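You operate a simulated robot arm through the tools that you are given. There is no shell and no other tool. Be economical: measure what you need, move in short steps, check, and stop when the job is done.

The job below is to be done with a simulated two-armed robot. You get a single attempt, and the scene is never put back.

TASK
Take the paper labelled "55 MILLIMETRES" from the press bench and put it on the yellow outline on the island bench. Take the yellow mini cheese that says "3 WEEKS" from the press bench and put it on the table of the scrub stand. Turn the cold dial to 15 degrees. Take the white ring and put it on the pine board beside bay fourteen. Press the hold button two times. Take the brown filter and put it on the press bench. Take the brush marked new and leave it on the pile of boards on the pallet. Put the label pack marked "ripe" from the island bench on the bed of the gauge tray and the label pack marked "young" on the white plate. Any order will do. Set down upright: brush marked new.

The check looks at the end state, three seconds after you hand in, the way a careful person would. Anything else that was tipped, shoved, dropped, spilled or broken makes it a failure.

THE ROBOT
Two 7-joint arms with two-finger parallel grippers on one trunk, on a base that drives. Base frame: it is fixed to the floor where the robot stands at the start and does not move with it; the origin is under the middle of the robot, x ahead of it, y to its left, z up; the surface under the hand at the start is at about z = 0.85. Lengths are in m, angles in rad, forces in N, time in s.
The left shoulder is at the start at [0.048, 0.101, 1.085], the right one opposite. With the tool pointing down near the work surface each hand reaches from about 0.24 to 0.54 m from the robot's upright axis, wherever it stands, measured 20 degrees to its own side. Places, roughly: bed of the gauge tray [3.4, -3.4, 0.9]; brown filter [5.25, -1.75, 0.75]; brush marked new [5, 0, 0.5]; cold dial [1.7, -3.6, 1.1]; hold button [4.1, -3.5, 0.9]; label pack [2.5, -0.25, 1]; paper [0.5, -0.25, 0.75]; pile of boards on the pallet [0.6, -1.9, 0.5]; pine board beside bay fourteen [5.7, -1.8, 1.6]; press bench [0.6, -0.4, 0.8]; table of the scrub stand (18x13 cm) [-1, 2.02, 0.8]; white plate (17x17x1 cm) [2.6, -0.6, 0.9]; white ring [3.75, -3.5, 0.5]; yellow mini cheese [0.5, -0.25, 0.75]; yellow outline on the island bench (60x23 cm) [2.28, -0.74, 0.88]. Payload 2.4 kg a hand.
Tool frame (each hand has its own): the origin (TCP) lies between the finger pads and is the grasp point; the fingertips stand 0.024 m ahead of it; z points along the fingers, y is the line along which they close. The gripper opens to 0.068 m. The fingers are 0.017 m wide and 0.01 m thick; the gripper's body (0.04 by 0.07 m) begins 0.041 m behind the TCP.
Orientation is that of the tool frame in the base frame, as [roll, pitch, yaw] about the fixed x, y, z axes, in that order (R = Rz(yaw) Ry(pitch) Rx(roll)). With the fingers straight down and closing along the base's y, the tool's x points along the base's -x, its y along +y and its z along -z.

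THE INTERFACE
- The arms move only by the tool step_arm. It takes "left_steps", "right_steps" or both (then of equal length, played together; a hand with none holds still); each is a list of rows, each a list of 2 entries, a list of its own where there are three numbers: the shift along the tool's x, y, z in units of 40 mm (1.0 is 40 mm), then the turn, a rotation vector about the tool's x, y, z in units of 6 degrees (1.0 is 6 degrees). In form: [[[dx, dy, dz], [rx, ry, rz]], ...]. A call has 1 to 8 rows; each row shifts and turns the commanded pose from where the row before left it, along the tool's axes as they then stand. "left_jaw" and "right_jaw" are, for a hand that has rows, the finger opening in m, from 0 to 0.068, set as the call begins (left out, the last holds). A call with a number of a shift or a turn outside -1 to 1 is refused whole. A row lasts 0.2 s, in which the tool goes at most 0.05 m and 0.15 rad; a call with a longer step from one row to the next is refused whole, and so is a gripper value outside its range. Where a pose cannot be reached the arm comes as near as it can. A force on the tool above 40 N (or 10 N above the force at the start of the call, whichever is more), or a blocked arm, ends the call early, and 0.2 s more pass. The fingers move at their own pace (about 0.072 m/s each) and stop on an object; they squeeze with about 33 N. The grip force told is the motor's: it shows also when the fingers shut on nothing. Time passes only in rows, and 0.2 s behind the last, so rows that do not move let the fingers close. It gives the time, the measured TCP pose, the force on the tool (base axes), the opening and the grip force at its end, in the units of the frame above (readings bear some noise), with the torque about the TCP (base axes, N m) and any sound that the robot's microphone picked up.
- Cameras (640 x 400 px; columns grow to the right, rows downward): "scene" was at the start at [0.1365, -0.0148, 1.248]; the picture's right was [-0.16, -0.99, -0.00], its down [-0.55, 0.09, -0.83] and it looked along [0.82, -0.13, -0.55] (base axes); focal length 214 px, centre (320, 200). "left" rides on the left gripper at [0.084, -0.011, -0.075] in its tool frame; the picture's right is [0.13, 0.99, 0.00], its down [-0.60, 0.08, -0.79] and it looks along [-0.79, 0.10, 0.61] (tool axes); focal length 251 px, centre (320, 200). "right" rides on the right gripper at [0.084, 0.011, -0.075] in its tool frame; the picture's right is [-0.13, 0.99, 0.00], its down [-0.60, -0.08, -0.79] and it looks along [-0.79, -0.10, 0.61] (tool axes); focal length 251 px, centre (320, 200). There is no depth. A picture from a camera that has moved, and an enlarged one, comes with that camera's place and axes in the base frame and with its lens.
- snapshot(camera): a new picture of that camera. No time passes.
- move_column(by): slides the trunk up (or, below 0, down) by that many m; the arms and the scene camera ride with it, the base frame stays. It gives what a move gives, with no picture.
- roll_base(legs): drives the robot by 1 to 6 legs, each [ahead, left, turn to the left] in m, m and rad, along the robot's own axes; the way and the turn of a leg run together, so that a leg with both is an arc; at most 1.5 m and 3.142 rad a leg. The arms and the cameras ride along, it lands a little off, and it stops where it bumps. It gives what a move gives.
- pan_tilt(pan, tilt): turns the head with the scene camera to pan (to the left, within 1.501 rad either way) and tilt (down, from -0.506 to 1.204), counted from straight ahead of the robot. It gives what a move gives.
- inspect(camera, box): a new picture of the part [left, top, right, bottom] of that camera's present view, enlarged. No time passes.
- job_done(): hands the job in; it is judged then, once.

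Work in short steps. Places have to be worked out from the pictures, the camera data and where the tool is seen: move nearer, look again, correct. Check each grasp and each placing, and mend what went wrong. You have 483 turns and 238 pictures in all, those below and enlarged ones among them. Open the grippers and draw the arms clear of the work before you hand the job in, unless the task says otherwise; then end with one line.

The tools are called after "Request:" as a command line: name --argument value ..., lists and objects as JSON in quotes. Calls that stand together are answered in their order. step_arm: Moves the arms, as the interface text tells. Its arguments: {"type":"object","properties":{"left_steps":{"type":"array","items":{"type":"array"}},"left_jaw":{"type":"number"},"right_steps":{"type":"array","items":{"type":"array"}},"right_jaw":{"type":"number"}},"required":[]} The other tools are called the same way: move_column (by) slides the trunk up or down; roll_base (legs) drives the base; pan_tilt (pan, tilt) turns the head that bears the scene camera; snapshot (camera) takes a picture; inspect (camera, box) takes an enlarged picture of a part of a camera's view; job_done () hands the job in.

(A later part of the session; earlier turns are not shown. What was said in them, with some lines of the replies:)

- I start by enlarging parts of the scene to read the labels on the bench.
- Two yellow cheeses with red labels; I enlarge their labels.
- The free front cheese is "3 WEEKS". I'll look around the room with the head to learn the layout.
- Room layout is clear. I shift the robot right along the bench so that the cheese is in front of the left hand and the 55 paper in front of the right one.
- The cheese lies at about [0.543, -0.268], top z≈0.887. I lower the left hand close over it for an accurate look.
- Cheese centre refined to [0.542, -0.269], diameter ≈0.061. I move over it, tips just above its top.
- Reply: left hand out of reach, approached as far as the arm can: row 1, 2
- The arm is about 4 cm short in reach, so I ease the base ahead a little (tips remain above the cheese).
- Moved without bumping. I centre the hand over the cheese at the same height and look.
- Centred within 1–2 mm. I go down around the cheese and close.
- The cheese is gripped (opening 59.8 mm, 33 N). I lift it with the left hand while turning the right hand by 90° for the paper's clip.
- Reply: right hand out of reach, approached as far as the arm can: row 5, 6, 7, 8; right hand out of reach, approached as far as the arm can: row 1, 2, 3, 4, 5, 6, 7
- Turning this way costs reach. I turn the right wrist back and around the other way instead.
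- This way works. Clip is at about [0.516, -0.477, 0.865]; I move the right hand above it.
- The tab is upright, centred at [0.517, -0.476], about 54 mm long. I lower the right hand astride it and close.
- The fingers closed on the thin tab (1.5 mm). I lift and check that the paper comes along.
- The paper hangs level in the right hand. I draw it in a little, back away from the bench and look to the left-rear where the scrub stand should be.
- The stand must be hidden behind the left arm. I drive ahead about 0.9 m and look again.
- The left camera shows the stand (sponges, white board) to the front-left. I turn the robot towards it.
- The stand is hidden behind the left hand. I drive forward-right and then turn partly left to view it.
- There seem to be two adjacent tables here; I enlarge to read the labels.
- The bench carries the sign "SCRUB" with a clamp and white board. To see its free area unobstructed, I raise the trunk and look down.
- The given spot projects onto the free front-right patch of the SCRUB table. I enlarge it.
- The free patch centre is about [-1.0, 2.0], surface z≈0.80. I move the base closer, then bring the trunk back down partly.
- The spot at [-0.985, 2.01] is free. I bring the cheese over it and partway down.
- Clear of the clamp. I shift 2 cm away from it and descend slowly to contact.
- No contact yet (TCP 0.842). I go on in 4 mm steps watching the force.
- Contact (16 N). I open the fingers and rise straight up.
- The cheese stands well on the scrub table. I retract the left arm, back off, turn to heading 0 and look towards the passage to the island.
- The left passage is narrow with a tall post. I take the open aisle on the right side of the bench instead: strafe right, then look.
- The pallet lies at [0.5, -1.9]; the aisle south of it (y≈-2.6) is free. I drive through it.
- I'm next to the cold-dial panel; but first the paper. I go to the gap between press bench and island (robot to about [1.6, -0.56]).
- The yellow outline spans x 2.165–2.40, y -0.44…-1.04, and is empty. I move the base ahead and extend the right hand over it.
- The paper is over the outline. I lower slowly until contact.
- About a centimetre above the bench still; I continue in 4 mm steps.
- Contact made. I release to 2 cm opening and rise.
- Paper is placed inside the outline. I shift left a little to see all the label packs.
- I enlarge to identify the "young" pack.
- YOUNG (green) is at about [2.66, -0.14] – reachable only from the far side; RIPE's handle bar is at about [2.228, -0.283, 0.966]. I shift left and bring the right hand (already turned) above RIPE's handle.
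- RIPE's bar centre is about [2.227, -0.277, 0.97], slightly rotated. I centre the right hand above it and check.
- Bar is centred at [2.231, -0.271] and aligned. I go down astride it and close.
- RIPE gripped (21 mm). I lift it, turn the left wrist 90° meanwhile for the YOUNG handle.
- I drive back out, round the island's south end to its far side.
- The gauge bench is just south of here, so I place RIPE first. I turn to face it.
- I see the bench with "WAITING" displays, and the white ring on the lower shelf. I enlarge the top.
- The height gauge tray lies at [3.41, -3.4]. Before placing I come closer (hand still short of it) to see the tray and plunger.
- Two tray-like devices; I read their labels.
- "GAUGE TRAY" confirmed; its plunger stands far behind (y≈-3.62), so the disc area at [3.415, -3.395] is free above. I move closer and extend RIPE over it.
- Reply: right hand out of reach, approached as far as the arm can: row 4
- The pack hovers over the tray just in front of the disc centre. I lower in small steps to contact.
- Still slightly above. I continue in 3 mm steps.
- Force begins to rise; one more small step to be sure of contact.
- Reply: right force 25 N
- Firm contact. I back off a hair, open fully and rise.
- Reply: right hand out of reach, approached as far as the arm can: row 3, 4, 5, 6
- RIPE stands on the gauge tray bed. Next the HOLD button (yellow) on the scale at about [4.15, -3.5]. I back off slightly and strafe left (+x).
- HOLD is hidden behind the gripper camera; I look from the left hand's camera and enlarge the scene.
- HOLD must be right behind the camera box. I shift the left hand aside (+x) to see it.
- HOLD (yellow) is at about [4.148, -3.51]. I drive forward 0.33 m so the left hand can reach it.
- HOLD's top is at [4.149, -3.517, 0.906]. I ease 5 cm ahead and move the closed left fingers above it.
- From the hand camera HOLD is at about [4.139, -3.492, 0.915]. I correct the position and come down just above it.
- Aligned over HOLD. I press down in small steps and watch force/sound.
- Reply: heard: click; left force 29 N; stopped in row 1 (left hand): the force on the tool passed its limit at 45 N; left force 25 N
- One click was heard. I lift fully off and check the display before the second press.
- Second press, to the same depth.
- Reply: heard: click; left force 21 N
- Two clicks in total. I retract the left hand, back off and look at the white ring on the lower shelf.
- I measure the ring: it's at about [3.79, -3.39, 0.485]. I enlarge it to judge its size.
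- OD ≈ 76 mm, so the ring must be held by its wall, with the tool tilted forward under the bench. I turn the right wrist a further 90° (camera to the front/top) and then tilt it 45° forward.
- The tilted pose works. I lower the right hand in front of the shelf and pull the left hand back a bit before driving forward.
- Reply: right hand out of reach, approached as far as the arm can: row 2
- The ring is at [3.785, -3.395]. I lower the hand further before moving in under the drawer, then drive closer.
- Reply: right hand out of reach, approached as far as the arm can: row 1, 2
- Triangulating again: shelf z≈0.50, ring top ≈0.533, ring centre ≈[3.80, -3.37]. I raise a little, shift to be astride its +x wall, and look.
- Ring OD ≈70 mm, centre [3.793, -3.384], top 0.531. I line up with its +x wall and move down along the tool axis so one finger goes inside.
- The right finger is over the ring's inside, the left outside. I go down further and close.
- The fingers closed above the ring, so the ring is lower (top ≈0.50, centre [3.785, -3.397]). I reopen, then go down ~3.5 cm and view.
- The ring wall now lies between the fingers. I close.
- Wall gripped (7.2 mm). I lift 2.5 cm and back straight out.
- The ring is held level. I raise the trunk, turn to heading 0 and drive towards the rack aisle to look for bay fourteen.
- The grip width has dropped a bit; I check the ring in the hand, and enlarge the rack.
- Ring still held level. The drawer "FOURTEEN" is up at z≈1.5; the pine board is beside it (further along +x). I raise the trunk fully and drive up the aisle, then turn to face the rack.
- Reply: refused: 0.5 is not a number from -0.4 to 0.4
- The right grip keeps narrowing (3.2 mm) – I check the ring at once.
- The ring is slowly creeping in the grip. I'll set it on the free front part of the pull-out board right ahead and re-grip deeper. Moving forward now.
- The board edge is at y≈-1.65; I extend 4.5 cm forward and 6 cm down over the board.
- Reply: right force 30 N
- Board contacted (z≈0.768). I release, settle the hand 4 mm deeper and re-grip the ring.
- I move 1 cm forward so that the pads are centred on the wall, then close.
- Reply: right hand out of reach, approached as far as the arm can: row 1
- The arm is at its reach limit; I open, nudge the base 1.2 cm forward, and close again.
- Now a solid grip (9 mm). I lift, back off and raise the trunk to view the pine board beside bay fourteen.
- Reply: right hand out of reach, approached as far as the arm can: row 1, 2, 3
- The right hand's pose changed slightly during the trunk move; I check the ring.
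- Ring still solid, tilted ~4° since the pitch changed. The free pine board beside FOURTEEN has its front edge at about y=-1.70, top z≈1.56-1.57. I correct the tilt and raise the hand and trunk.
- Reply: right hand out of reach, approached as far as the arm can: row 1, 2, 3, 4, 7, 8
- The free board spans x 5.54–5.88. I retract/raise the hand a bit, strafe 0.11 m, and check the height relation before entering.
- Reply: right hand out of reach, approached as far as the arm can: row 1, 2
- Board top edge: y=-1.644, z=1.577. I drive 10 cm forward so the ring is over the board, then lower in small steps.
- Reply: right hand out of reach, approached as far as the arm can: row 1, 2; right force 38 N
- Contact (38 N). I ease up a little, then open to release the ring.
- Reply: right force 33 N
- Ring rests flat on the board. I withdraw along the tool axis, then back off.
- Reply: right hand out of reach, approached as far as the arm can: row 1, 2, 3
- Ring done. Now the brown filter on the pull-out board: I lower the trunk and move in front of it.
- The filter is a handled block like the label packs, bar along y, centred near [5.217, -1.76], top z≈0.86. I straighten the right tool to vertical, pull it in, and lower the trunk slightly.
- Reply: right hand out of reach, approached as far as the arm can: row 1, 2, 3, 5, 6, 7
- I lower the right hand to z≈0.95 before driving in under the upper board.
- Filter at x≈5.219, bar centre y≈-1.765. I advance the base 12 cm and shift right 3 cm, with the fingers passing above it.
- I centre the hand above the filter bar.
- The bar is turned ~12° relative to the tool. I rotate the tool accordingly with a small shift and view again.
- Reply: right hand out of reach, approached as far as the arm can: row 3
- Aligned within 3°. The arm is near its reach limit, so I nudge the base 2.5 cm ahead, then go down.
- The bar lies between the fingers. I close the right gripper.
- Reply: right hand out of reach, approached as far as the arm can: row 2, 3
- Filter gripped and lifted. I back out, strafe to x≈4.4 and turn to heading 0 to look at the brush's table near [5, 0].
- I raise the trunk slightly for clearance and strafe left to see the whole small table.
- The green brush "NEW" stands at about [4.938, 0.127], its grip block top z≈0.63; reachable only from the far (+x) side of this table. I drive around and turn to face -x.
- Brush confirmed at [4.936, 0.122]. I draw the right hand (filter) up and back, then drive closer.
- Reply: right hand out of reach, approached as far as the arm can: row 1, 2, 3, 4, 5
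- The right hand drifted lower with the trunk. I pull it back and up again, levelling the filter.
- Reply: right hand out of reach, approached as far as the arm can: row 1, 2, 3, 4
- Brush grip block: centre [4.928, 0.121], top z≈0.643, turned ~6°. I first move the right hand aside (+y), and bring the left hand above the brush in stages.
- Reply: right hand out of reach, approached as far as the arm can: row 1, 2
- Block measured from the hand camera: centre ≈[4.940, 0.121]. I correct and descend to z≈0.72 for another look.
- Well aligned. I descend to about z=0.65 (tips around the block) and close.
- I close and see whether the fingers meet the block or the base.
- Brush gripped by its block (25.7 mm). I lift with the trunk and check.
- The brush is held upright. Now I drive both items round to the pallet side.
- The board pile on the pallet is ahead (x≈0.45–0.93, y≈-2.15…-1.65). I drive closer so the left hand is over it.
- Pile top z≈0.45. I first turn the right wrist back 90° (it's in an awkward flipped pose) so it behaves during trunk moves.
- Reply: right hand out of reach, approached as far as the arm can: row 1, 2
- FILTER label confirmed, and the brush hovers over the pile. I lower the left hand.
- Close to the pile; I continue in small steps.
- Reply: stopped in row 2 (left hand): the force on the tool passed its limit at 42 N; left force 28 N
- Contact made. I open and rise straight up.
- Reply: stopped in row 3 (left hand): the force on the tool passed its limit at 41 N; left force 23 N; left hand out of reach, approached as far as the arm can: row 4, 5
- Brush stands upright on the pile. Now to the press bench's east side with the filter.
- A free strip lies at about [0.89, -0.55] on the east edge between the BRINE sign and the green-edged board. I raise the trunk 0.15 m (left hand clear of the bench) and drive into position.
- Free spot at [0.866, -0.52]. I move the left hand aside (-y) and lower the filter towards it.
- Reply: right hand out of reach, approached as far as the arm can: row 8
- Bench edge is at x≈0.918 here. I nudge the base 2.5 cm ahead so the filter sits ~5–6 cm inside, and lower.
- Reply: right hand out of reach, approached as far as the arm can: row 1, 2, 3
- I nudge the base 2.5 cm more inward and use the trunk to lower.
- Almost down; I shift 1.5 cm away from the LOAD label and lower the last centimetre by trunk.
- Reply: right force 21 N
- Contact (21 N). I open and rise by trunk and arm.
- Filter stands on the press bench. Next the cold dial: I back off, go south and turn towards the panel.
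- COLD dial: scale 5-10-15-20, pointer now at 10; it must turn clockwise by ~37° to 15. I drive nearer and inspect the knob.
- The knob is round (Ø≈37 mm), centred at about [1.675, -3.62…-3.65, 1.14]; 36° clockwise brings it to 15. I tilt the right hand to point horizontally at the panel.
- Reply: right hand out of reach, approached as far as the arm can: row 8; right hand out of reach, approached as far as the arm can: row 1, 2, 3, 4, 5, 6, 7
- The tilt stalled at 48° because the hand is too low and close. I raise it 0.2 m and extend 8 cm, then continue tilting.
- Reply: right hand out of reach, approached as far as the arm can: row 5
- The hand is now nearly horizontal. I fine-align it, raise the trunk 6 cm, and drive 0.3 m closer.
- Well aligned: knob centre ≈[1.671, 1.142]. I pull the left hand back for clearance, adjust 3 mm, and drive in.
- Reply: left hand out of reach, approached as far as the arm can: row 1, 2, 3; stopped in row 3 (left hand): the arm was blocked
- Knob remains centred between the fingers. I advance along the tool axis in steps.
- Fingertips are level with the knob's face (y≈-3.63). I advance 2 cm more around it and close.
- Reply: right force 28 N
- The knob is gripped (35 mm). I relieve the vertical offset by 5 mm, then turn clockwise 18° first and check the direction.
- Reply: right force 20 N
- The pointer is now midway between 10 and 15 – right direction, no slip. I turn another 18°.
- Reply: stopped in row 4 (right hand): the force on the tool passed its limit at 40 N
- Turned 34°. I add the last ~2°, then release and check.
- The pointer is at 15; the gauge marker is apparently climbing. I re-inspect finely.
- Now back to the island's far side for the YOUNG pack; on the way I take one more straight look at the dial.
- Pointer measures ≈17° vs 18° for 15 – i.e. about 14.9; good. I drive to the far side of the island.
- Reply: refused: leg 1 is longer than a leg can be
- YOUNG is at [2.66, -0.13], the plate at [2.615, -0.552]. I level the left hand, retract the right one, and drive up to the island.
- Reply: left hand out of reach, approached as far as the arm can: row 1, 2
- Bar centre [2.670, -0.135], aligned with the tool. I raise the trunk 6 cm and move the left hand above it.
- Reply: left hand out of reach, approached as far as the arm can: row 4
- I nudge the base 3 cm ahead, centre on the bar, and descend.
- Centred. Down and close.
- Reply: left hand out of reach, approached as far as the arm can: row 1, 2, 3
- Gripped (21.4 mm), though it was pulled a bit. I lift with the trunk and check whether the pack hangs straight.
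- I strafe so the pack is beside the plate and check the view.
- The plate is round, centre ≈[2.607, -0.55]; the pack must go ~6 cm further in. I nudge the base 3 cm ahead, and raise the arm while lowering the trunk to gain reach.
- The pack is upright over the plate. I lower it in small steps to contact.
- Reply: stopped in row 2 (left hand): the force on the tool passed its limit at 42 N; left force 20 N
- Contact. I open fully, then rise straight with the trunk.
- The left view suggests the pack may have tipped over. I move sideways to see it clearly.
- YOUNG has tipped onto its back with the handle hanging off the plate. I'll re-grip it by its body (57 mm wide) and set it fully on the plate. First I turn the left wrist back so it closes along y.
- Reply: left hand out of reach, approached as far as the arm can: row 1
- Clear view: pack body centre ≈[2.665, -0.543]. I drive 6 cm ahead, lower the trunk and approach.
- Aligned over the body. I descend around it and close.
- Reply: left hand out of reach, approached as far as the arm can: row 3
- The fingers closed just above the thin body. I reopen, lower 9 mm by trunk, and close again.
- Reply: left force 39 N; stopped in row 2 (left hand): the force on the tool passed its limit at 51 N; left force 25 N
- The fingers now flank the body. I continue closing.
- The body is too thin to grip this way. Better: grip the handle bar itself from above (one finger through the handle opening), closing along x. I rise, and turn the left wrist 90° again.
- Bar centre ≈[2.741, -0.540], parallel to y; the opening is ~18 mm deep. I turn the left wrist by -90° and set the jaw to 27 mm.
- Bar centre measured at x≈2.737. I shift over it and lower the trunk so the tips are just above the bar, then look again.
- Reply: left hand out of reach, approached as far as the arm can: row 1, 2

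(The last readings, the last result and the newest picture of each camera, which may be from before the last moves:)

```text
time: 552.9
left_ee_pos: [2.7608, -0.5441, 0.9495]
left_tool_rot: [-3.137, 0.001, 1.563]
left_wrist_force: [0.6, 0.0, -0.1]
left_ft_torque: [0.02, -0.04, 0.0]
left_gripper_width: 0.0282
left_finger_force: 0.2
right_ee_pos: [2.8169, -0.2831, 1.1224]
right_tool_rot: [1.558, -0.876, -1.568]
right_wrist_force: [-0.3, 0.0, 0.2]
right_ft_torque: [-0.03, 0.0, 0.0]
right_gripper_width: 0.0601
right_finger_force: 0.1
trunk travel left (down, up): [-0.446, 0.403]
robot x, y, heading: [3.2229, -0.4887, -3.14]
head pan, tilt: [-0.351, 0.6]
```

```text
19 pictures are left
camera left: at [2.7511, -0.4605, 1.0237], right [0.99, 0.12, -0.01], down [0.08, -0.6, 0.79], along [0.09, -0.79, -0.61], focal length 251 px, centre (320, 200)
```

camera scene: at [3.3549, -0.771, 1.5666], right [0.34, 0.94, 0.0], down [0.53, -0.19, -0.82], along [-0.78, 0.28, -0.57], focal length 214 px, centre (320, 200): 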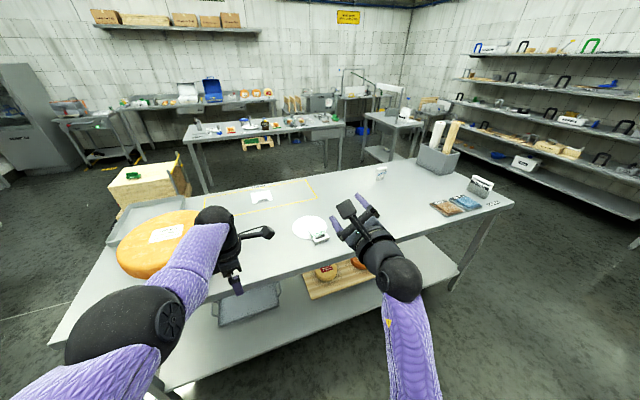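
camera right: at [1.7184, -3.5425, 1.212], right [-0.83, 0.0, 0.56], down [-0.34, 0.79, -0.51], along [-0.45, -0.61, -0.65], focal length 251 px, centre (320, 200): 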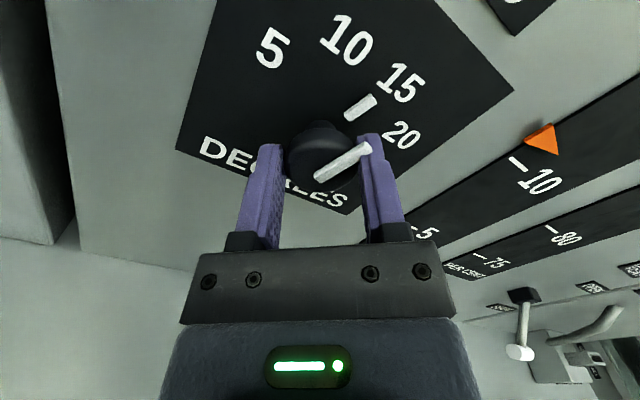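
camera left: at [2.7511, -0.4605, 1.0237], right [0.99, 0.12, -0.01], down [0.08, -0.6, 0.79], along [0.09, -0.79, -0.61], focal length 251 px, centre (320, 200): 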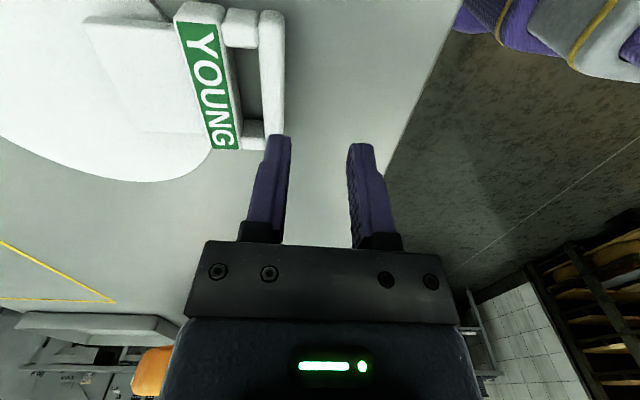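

The bar is at x≈2.734, y centre -0.532. I nudge the base 3 cm ahead, fine-adjust and view.

Request:
roll_base --legs '[[0.03, 0.0, 0.0]]'

Request:
step_arm --left_steps '[[[0.3, 0.05, 0], [0, 0, 0]], [[0, 0, 0], [0, 0, 0]]]'

Request:
snapshot --camera "left"

```text
time: 553.7
left_ee_pos: [2.7314, -0.5439, 0.9487]
left_tool_rot: [-3.137, 0.002, 1.565]
left_wrist_force: [0.1, 0.3, -0.2]
left_ft_torque: [0.01, -0.03, -0.01]
left_gripper_width: 0.028
left_finger_force: 0.1
right_ee_pos: [2.7865, -0.2842, 1.1209]
right_tool_rot: [1.56, -0.877, -1.572]
right_wrist_force: [-0.2, -0.1, -0.1]
right_ft_torque: [0.01, -0.02, -0.01]
right_gripper_width: 0.0598
right_finger_force: 0.0
trunk travel left (down, up): [-0.446, 0.403]
robot x, y, heading: [3.191, -0.4902, -3.145]
head pan, tilt: [-0.351, 0.6]
```

```text
time: 554.3
left_ee_pos: [2.7334, -0.5301, 0.95]
left_tool_rot: [-3.134, 0.003, 1.564]
left_wrist_force: [-0.1, -0.4, 0.1]
left_ft_torque: [0.0, 0.03, 0.0]
left_gripper_width: 0.0281
left_finger_force: 0.1
right_ee_pos: [2.7873, -0.2845, 1.1224]
right_tool_rot: [1.558, -0.877, -1.57]
right_wrist_force: [0.5, -0.6, 0.9]
right_ft_torque: [-0.05, 0.01, 0.02]
right_gripper_width: 0.0599
right_finger_force: 0.0
trunk travel left (down, up): [-0.446, 0.403]
robot x, y, heading: [3.193, -0.4869, -3.142]
head pan, tilt: [-0.351, 0.6]
```

```text
18 pictures are left
camera left: at [2.723, -0.448, 1.0237], right [0.99, 0.12, -0.01], down [0.08, -0.6, 0.79], along [0.09, -0.79, -0.61], focal length 251 px, centre (320, 200)
```

left: 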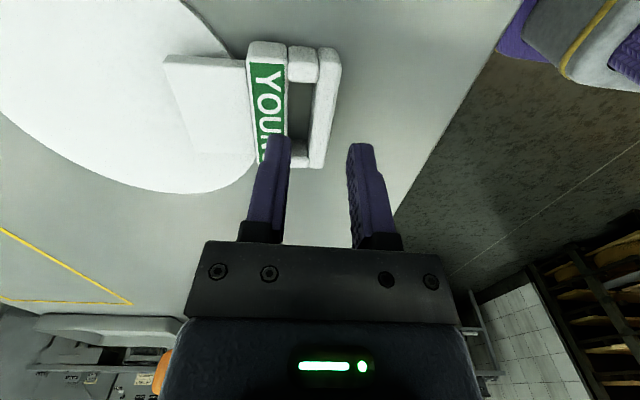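

The handle opening is too narrow. The earlier body grip failed because one finger landed on the label block corner (hand 1 cm too near). I'll retry the body grip 1.2 cm further in: rise, rotate the wrist back.

Request:
move_column --by 0.1

Request:
step_arm --left_steps '[[[0, 0, 0], [0, 0, 1]], [[0, 0, 0], [0, 0, 1]], [[0, 0, 0], [0, 0, 1]], [[0, 0, 0], [0, 0, 1]], [[0, 0, 0], [0, 0, 1]], [[0, 0, 0], [0, 0, 1]], [[0, 0, 0], [0, 0, 1]], [[0, 0, 0], [0, 0, 1]]]' --left_jaw 0.068

Request:
step_arm --left_steps '[[[0, 0, 0], [0, 0, 1]], [[0, 0, 0], [0, 0, 1]], [[0, 0, 0], [0, 0, 1]], [[0, 0, 0], [0, 0, 1]], [[0, 0, 0], [0, 0, 1]], [[0, 0, 0], [0, 0, 1]], [[0, 0, 0], [0, 0, 0.9]]]'

Request:
roll_base --legs '[[0.08, 0.0, 0.0]]'

Request:
move_column --by -0.1

Request:
snapshot --camera "left"

```text
time: 555.6
left_ee_pos: [2.7343, -0.5317, 1.0504]
left_tool_rot: [-3.136, 0.001, 1.565]
left_wrist_force: [-0.7, 0.2, 0.7]
left_ft_torque: [0.01, -0.02, 0.03]
left_gripper_width: 0.0281
left_finger_force: 0.0
right_ee_pos: [2.7869, -0.2831, 1.2211]
right_tool_rot: [1.561, -0.876, -1.57]
right_wrist_force: [0.9, -0.5, -0.3]
right_ft_torque: [-0.03, 0.01, -0.02]
right_gripper_width: 0.06
right_finger_force: 0.1
trunk travel left (down, up): [-0.546, 0.303]
robot x, y, heading: [3.1907, -0.4893, -3.141]
head pan, tilt: [-0.351, 0.6]
```

```text
time: 557.4
left_ee_pos: [2.7357, -0.5324, 1.0521]
left_tool_rot: [-3.137, 0.005, 0.725]
left_wrist_force: [0.5, -0.1, 1.2]
left_ft_torque: [0.02, -0.03, 0.0]
left_gripper_width: 0.0679
left_finger_force: 0.1
right_ee_pos: [2.7866, -0.2839, 1.2213]
right_tool_rot: [1.56, -0.877, -1.571]
right_wrist_force: [0.8, 0.2, 0.2]
right_ft_torque: [-0.02, -0.02, -0.01]
right_gripper_width: 0.06
right_finger_force: 0.0
trunk travel left (down, up): [-0.546, 0.303]
robot x, y, heading: [3.1887, -0.4886, -3.138]
head pan, tilt: [-0.351, 0.6]
```

```text
time: 559.0
left_ee_pos: [2.7355, -0.533, 1.0501]
left_tool_rot: [3.138, 0.008, 0.004]
left_wrist_force: [0.2, 0.5, 0.5]
left_ft_torque: [0.0, -0.01, 0.02]
left_gripper_width: 0.0681
left_finger_force: 0.1
right_ee_pos: [2.7873, -0.284, 1.2218]
right_tool_rot: [1.558, -0.877, -1.57]
right_wrist_force: [-1.2, -0.6, 0.1]
right_ft_torque: [-0.02, -0.01, 0.01]
right_gripper_width: 0.0602
right_finger_force: 0.0
trunk travel left (down, up): [-0.546, 0.303]
robot x, y, heading: [3.193, -0.4887, -3.137]
head pan, tilt: [-0.351, 0.6]
```

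```text
time: 560.1
left_ee_pos: [2.6522, -0.5321, 1.0508]
left_tool_rot: [-3.141, 0.006, 0.005]
left_wrist_force: [-0.1, 0.2, 0.0]
left_ft_torque: [-0.01, 0.0, 0.0]
left_gripper_width: 0.0681
left_finger_force: 0.0
right_ee_pos: [2.7047, -0.2854, 1.2222]
right_tool_rot: [1.562, -0.877, -1.574]
right_wrist_force: [-0.6, -0.3, 0.2]
right_ft_torque: [0.0, 0.0, 0.0]
right_gripper_width: 0.06
right_finger_force: 0.0
trunk travel left (down, up): [-0.546, 0.303]
robot x, y, heading: [3.1115, -0.4896, -3.133]
head pan, tilt: [-0.351, 0.6]
```

```text
time: 561.4
left_ee_pos: [2.6526, -0.5317, 0.9509]
left_tool_rot: [3.141, 0.009, 0.004]
left_wrist_force: [-0.1, 0.3, -0.2]
left_ft_torque: [0.0, -0.01, -0.01]
left_gripper_width: 0.0681
left_finger_force: 0.1
right_ee_pos: [2.7052, -0.2852, 1.1212]
right_tool_rot: [1.558, -0.876, -1.572]
right_wrist_force: [-0.3, 0.2, 0.8]
right_ft_torque: [0.01, -0.01, 0.01]
right_gripper_width: 0.0601
right_finger_force: 0.0
trunk travel left (down, up): [-0.446, 0.403]
robot x, y, heading: [3.1114, -0.4892, -3.14]
head pan, tilt: [-0.351, 0.6]
```

```text
17 pictures are left
camera left: at [2.7378, -0.5218, 1.0246], right [0.13, -0.99, 0.0], down [-0.6, -0.08, 0.8], along [-0.79, -0.11, -0.6], focal length 251 px, centre (320, 200)
```

left: 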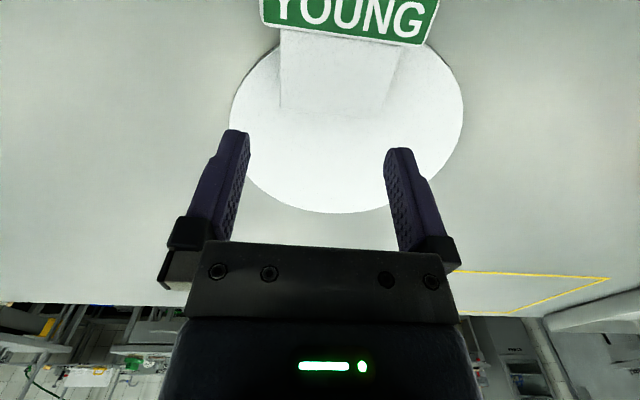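

Body spans x 2.655–2.693, centre y -0.540. I shift accordingly and descend, checking the force.

Request:
step_arm --left_steps '[[[0.38, 0.22, 0.2], [0, 0, 0]], [[0, 0, 0.4], [0, 0, 0]], [[0, 0, 0.2], [0, 0, 0]]]'

Request:
snapshot --camera "left"

```text
time: 562.2
left_ee_pos: [2.6703, -0.5399, 0.9176]
left_tool_rot: [3.14, 0.008, 0.005]
left_wrist_force: [-1.0, 0.3, 0.2]
left_ft_torque: [0.0, -0.02, 0.02]
left_gripper_width: 0.0679
left_finger_force: 0.0
right_ee_pos: [2.7058, -0.2847, 1.1211]
right_tool_rot: [1.56, -0.875, -1.571]
right_wrist_force: [0.4, -1.2, -1.0]
right_ft_torque: [-0.04, -0.01, 0.0]
right_gripper_width: 0.0598
right_finger_force: 0.0
trunk travel left (down, up): [-0.446, 0.403]
robot x, y, heading: [3.1125, -0.4915, -3.147]
head pan, tilt: [-0.351, 0.6]
```

```text
16 pictures are left
camera left: at [2.7536, -0.5301, 0.9922], right [0.13, -0.99, 0.0], down [-0.6, -0.08, 0.8], along [-0.79, -0.11, -0.6], focal length 251 px, centre (320, 200)
```

left: 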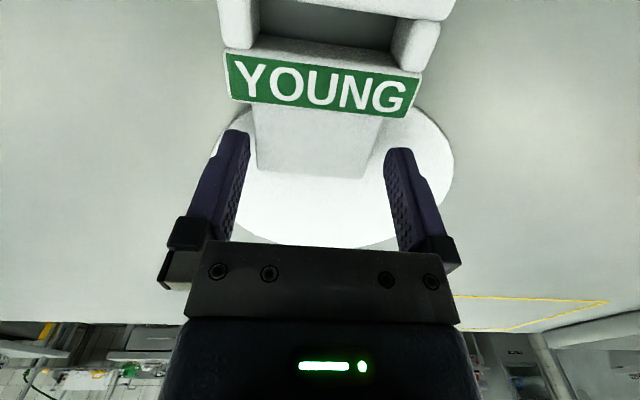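

The fingers flank the body cleanly. I go 4 mm lower and close.

Request:
step_arm --left_steps '[[[0, 0, 0.06], [0, 0, 0]], [[0, 0, 0.05], [0, 0, 0]]]'

Request:
step_arm --left_steps '[[[0, 0, 0], [0, 0, 0]], [[0, 0, 0], [0, 0, 0]], [[0, 0, 0], [0, 0, 0]]]' --left_jaw 0.04

```text
time: 562.8
left_ee_pos: [2.6682, -0.5411, 0.9137]
left_tool_rot: [3.139, 0.007, 0.007]
left_wrist_force: [0.9, -0.3, -0.8]
left_ft_torque: [0.02, 0.0, 0.01]
left_gripper_width: 0.0682
left_finger_force: 0.1
right_ee_pos: [2.7053, -0.2836, 1.1224]
right_tool_rot: [1.56, -0.877, -1.57]
right_wrist_force: [0.8, -0.1, -0.2]
right_ft_torque: [-0.03, -0.03, -0.02]
right_gripper_width: 0.0601
right_finger_force: 0.1
trunk travel left (down, up): [-0.446, 0.403]
robot x, y, heading: [3.1126, -0.4897, -3.139]
head pan, tilt: [-0.351, 0.6]
```

```text
time: 563.6
left_ee_pos: [2.67, -0.5399, 0.9144]
left_tool_rot: [3.139, 0.006, 0.005]
left_wrist_force: [1.0, 0.7, 0.1]
left_ft_torque: [0.03, 0.0, 0.03]
left_gripper_width: 0.0553
left_finger_force: 33.0
right_ee_pos: [2.7061, -0.2834, 1.1229]
right_tool_rot: [1.56, -0.877, -1.57]
right_wrist_force: [-0.2, 0.1, 0.3]
right_ft_torque: [-0.03, 0.02, -0.02]
right_gripper_width: 0.0599
right_finger_force: 0.1
trunk travel left (down, up): [-0.446, 0.403]
robot x, y, heading: [3.1125, -0.4907, -3.14]
head pan, tilt: [-0.351, 0.6]
```

Body gripped (55 mm, 33 N). I lift 4 cm and shift it inward over the plate.

Request:
move_column --by 0.04

Request:
step_arm --left_steps '[[[-0.5, 0, 0], [0, 0, 0]], [[-0.5, 0.06, 0], [0, 0, 0]], [[-0.5, 0.06, 0], [0, 0, 0]], [[-0.3, 0, 0], [0, 0, 0]]]'

Request:
snapshot --camera "left"

```text
time: 564.5
left_ee_pos: [2.6678, -0.5404, 0.9545]
left_tool_rot: [3.138, 0.006, 0.006]
left_wrist_force: [-0.1, -0.1, -1.8]
left_ft_torque: [0.0, -0.02, -0.01]
left_gripper_width: 0.0553
left_finger_force: 33.1
right_ee_pos: [2.7051, -0.2845, 1.1609]
right_tool_rot: [1.561, -0.877, -1.572]
right_wrist_force: [-0.2, -0.2, 0.4]
right_ft_torque: [-0.03, 0.01, 0.01]
right_gripper_width: 0.06
right_finger_force: 0.0
trunk travel left (down, up): [-0.486, 0.363]
robot x, y, heading: [3.109, -0.4865, -3.139]
head pan, tilt: [-0.351, 0.6]
```

```text
time: 565.5
left_ee_pos: [2.65, -0.5533, 0.9682]
left_tool_rot: [3.14, 0.007, 0.007]
left_wrist_force: [-0.5, -0.1, -0.6]
left_ft_torque: [0.0, 0.05, -0.03]
left_gripper_width: 0.0553
left_finger_force: 32.4
left hand out of reach, approached as far as the arm can: row 1, 2, 3, 4
right_ee_pos: [2.705, -0.2843, 1.161]
right_tool_rot: [1.561, -0.876, -1.571]
right_wrist_force: [-1.6, 0.5, 0.9]
right_ft_torque: [0.0, -0.01, -0.03]
right_gripper_width: 0.0601
right_finger_force: 0.1
trunk travel left (down, up): [-0.486, 0.363]
robot x, y, heading: [3.1102, -0.4894, -3.139]
head pan, tilt: [-0.351, 0.6]
```

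```text
15 pictures are left
camera left: at [2.7349, -0.5436, 1.0417], right [0.13, -0.99, 0.0], down [-0.6, -0.08, 0.8], along [-0.79, -0.11, -0.6], focal length 251 px, centre (320, 200)
```

left: 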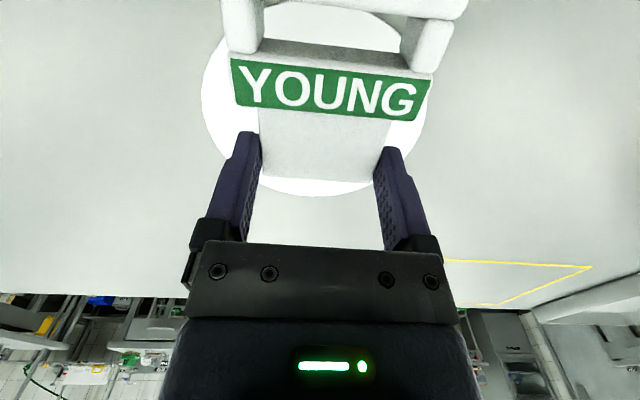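

Held flat. I ease the base 4.5 cm ahead (edge clearance is fine) to bring it to the plate's middle, and lower.

Request:
roll_base --legs '[[0.045, 0.0, 0.0]]'

Request:
move_column --by -0.035

Request:
snapshot --camera "left"

```text
time: 566.4
left_ee_pos: [2.6068, -0.5556, 0.9667]
left_tool_rot: [3.14, 0.007, 0.007]
left_wrist_force: [0.2, -0.3, -0.1]
left_ft_torque: [0.03, 0.01, -0.01]
left_gripper_width: 0.0552
left_finger_force: 33.2
right_ee_pos: [2.6605, -0.2855, 1.1613]
right_tool_rot: [1.562, -0.876, -1.573]
right_wrist_force: [-0.1, -0.1, -1.1]
right_ft_torque: [-0.03, -0.03, 0.01]
right_gripper_width: 0.06
right_finger_force: 0.0
trunk travel left (down, up): [-0.486, 0.363]
robot x, y, heading: [3.0697, -0.4901, -3.139]
head pan, tilt: [-0.351, 0.6]
```

```text
time: 567.2
left_ee_pos: [2.6072, -0.5542, 0.9335]
left_tool_rot: [3.141, 0.007, 0.003]
left_wrist_force: [-0.1, -1.0, -0.7]
left_ft_torque: [0.0, 0.02, 0.01]
left_gripper_width: 0.0554
left_finger_force: 33.0
right_ee_pos: [2.6618, -0.2844, 1.1268]
right_tool_rot: [1.56, -0.876, -1.572]
right_wrist_force: [0.1, -0.2, 0.6]
right_ft_torque: [-0.04, 0.0, -0.02]
right_gripper_width: 0.0598
right_finger_force: 0.0
trunk travel left (down, up): [-0.451, 0.398]
robot x, y, heading: [3.0671, -0.4907, -3.138]
head pan, tilt: [-0.351, 0.6]
```

```text
14 pictures are left
camera left: at [2.6914, -0.5437, 1.0067], right [0.13, -0.99, 0.0], down [-0.6, -0.08, 0.8], along [-0.79, -0.11, -0.6], focal length 251 px, centre (320, 200)
```

left: 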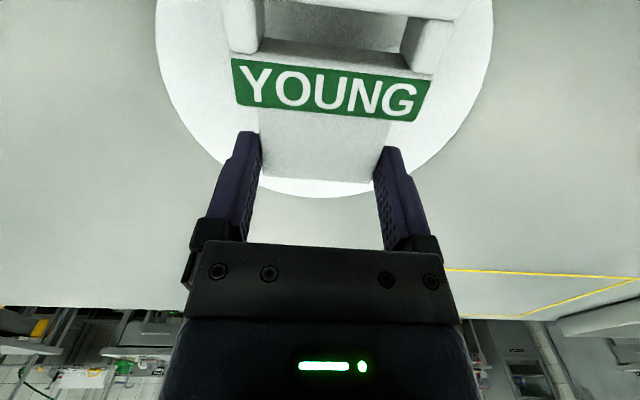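

The pack is now centred over the plate. I lower by small trunk steps.

Request:
move_column --by -0.01

Request:
move_column --by -0.005

```text
time: 567.7
left_ee_pos: [2.6061, -0.5539, 0.9232]
left_tool_rot: [3.138, 0.007, 0.004]
left_wrist_force: [-0.2, 0.1, -1.1]
left_ft_torque: [0.02, 0.01, 0.0]
left_gripper_width: 0.0555
left_finger_force: 33.0
right_ee_pos: [2.6624, -0.2841, 1.1166]
right_tool_rot: [1.56, -0.876, -1.571]
right_wrist_force: [0.0, 0.3, 0.3]
right_ft_torque: [-0.03, 0.01, -0.01]
right_gripper_width: 0.0599
right_finger_force: 0.1
trunk travel left (down, up): [-0.441, 0.408]
robot x, y, heading: [3.0658, -0.4878, -3.14]
head pan, tilt: [-0.351, 0.6]
```

```text
time: 568.3
left_ee_pos: [2.6076, -0.5544, 0.918]
left_tool_rot: [3.14, 0.007, 0.005]
left_wrist_force: [0.5, 0.0, 3.6]
left_ft_torque: [0.13, -0.26, 0.03]
left_gripper_width: 0.0553
left_finger_force: 32.6
right_ee_pos: [2.661, -0.2848, 1.1116]
right_tool_rot: [1.56, -0.876, -1.57]
right_wrist_force: [-1.0, 0.7, -0.3]
right_ft_torque: [-0.02, 0.0, 0.03]
right_gripper_width: 0.0598
right_finger_force: 0.1
trunk travel left (down, up): [-0.436, 0.413]
robot x, y, heading: [3.0667, -0.4915, -3.14]
head pan, tilt: [-0.351, 0.6]
```

Light contact. One more 2 mm, then open and rise straight.

Request:
move_column --by -0.002

Request:
step_arm --left_steps '[[[0, 0, 0], [0, 0, 0]], [[0, 0, 0], [0, 0, 0]], [[0, 0, 0], [0, 0, 0]]]' --left_jaw 0.068

Request:
move_column --by 0.12

Request:
roll_base --legs '[[-0.12, 0.0, 0.0]]'

Request:
snapshot --camera "left"

```text
time: 568.8
left_ee_pos: [2.6079, -0.5538, 0.9171]
left_tool_rot: [3.139, 0.008, 0.005]
left_wrist_force: [-2.1, 0.6, 12.0]
left_ft_torque: [0.1, -0.79, 0.16]
left_gripper_width: 0.0551
left_finger_force: 33.2
right_ee_pos: [2.6622, -0.284, 1.1087]
right_tool_rot: [1.558, -0.875, -1.571]
right_wrist_force: [0.3, -0.3, -0.1]
right_ft_torque: [-0.04, 0.0, 0.0]
right_gripper_width: 0.0599
right_finger_force: 0.1
trunk travel left (down, up): [-0.434, 0.415]
robot x, y, heading: [3.0717, -0.4924, -3.144]
head pan, tilt: [-0.351, 0.6]
```

```text
time: 569.6
left_ee_pos: [2.6077, -0.5524, 0.9158]
left_tool_rot: [3.14, 0.006, 0.006]
left_wrist_force: [0.4, -0.2, 0.5]
left_ft_torque: [-0.04, -0.01, 0.03]
left_gripper_width: 0.0681
left_finger_force: 0.0
right_ee_pos: [2.6631, -0.2842, 1.1097]
right_tool_rot: [1.561, -0.876, -1.57]
right_wrist_force: [0.3, 0.6, 0.1]
right_ft_torque: [0.02, 0.02, -0.02]
right_gripper_width: 0.0602
right_finger_force: 0.0
trunk travel left (down, up): [-0.434, 0.415]
robot x, y, heading: [3.0656, -0.4926, -3.136]
head pan, tilt: [-0.351, 0.6]
```

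```text
time: 571.1
left_ee_pos: [2.6075, -0.5544, 1.0415]
left_tool_rot: [3.14, 0.017, 0.005]
left_wrist_force: [0.2, 0.4, 0.3]
left_ft_torque: [-0.01, -0.02, 0.02]
left_gripper_width: 0.068
left_finger_force: 0.1
right_ee_pos: [2.6614, -0.2845, 1.2295]
right_tool_rot: [1.56, -0.878, -1.571]
right_wrist_force: [-0.2, 0.1, -0.4]
right_ft_torque: [-0.02, 0.02, -0.02]
right_gripper_width: 0.0599
right_finger_force: 0.0
trunk travel left (down, up): [-0.554, 0.295]
robot x, y, heading: [3.0667, -0.4946, -3.142]
head pan, tilt: [-0.351, 0.6]
```

```text
time: 572.3
left_ee_pos: [2.7262, -0.5543, 1.0424]
left_tool_rot: [3.14, 0.019, 0.005]
left_wrist_force: [0.3, -0.5, 0.8]
left_ft_torque: [-0.02, 0.0, 0.03]
left_gripper_width: 0.0683
left_finger_force: 0.0
right_ee_pos: [2.78, -0.2828, 1.23]
right_tool_rot: [1.559, -0.877, -1.571]
right_wrist_force: [0.0, -0.1, 0.0]
right_ft_torque: [-0.01, -0.01, 0.0]
right_gripper_width: 0.0601
right_finger_force: 0.3
trunk travel left (down, up): [-0.554, 0.295]
robot x, y, heading: [3.1825, -0.4905, 3.141]
head pan, tilt: [-0.351, 0.6]
```

```text
13 pictures are left
camera left: at [2.8103, -0.5432, 1.1144], right [0.13, -0.99, 0.0], down [-0.59, -0.08, 0.8], along [-0.8, -0.11, -0.59], focal length 251 px, centre (320, 200)
```

left: 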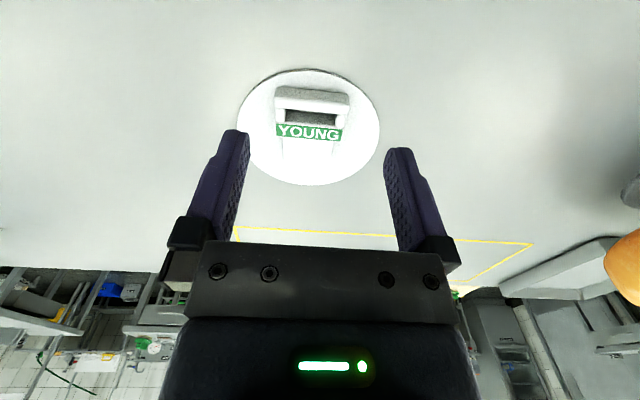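

YOUNG now lies fully on the plate, centred. I back away with both grippers open and take a last look.

Request:
roll_base --legs '[[-0.4, 0.0, 0.0]]'

Request:
pan_tilt --pan 0.0 --tilt 0.4

Request:
snapshot --camera "scene"

```text
time: 574.8
left_ee_pos: [3.1116, -0.5527, 1.0417]
left_tool_rot: [3.141, 0.018, 0.005]
left_wrist_force: [0.7, 0.5, 0.3]
left_ft_torque: [0.0, 0.01, 0.0]
left_gripper_width: 0.0682
left_finger_force: 0.0
right_ee_pos: [3.1682, -0.2837, 1.2298]
right_tool_rot: [1.559, -0.877, -1.572]
right_wrist_force: [1.2, -0.7, 1.3]
right_ft_torque: [0.03, 0.0, -0.01]
right_gripper_width: 0.0599
right_finger_force: 0.0
trunk travel left (down, up): [-0.554, 0.295]
robot x, y, heading: [3.5696, -0.4898, 3.14]
head pan, tilt: [-0.351, 0.6]
```

```text
time: 575.6
left_ee_pos: [3.1119, -0.5532, 1.0416]
left_tool_rot: [3.139, 0.019, 0.005]
left_wrist_force: [-1.1, 0.0, 0.2]
left_ft_torque: [-0.01, 0.03, -0.01]
left_gripper_width: 0.0679
left_finger_force: 0.0
right_ee_pos: [3.1671, -0.2823, 1.2301]
right_tool_rot: [1.56, -0.875, -1.573]
right_wrist_force: [0.2, 0.1, -0.4]
right_ft_torque: [0.04, -0.01, 0.01]
right_gripper_width: 0.06
right_finger_force: 0.1
trunk travel left (down, up): [-0.554, 0.295]
robot x, y, heading: [3.5718, -0.4914, 3.143]
head pan, tilt: [0.0, 0.4]
```

```text
12 pictures are left
camera scene: at [3.4626, -0.4908, 1.5207], right [0.0, 1.0, 0.0], down [0.39, 0.0, -0.92], along [-0.92, 0.0, -0.39], focal length 214 px, centre (320, 200)
```

scene: 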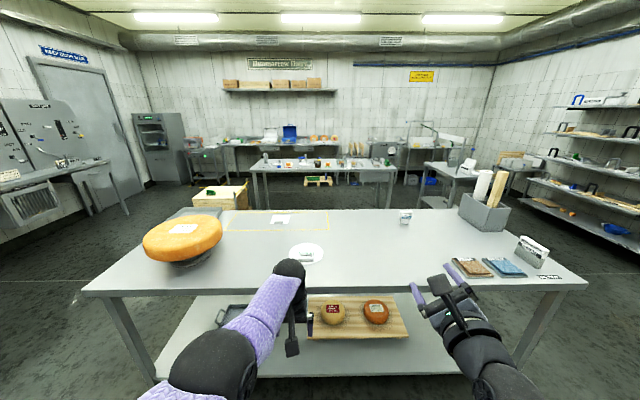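

Everything is in place (paper, plate with YOUNG, filter on the bench, brush on the pile visible), grippers are open and clear. I hand in.

Request:
job_done

```text
The job is handed in.
```

I did every part of the job and handed it in. Two results are not perfect: the "young" label pack is on the white plate but lying flat, because it tipped over when I first let go, and the cold dial points a hair under 15, at about 14.9 degrees.
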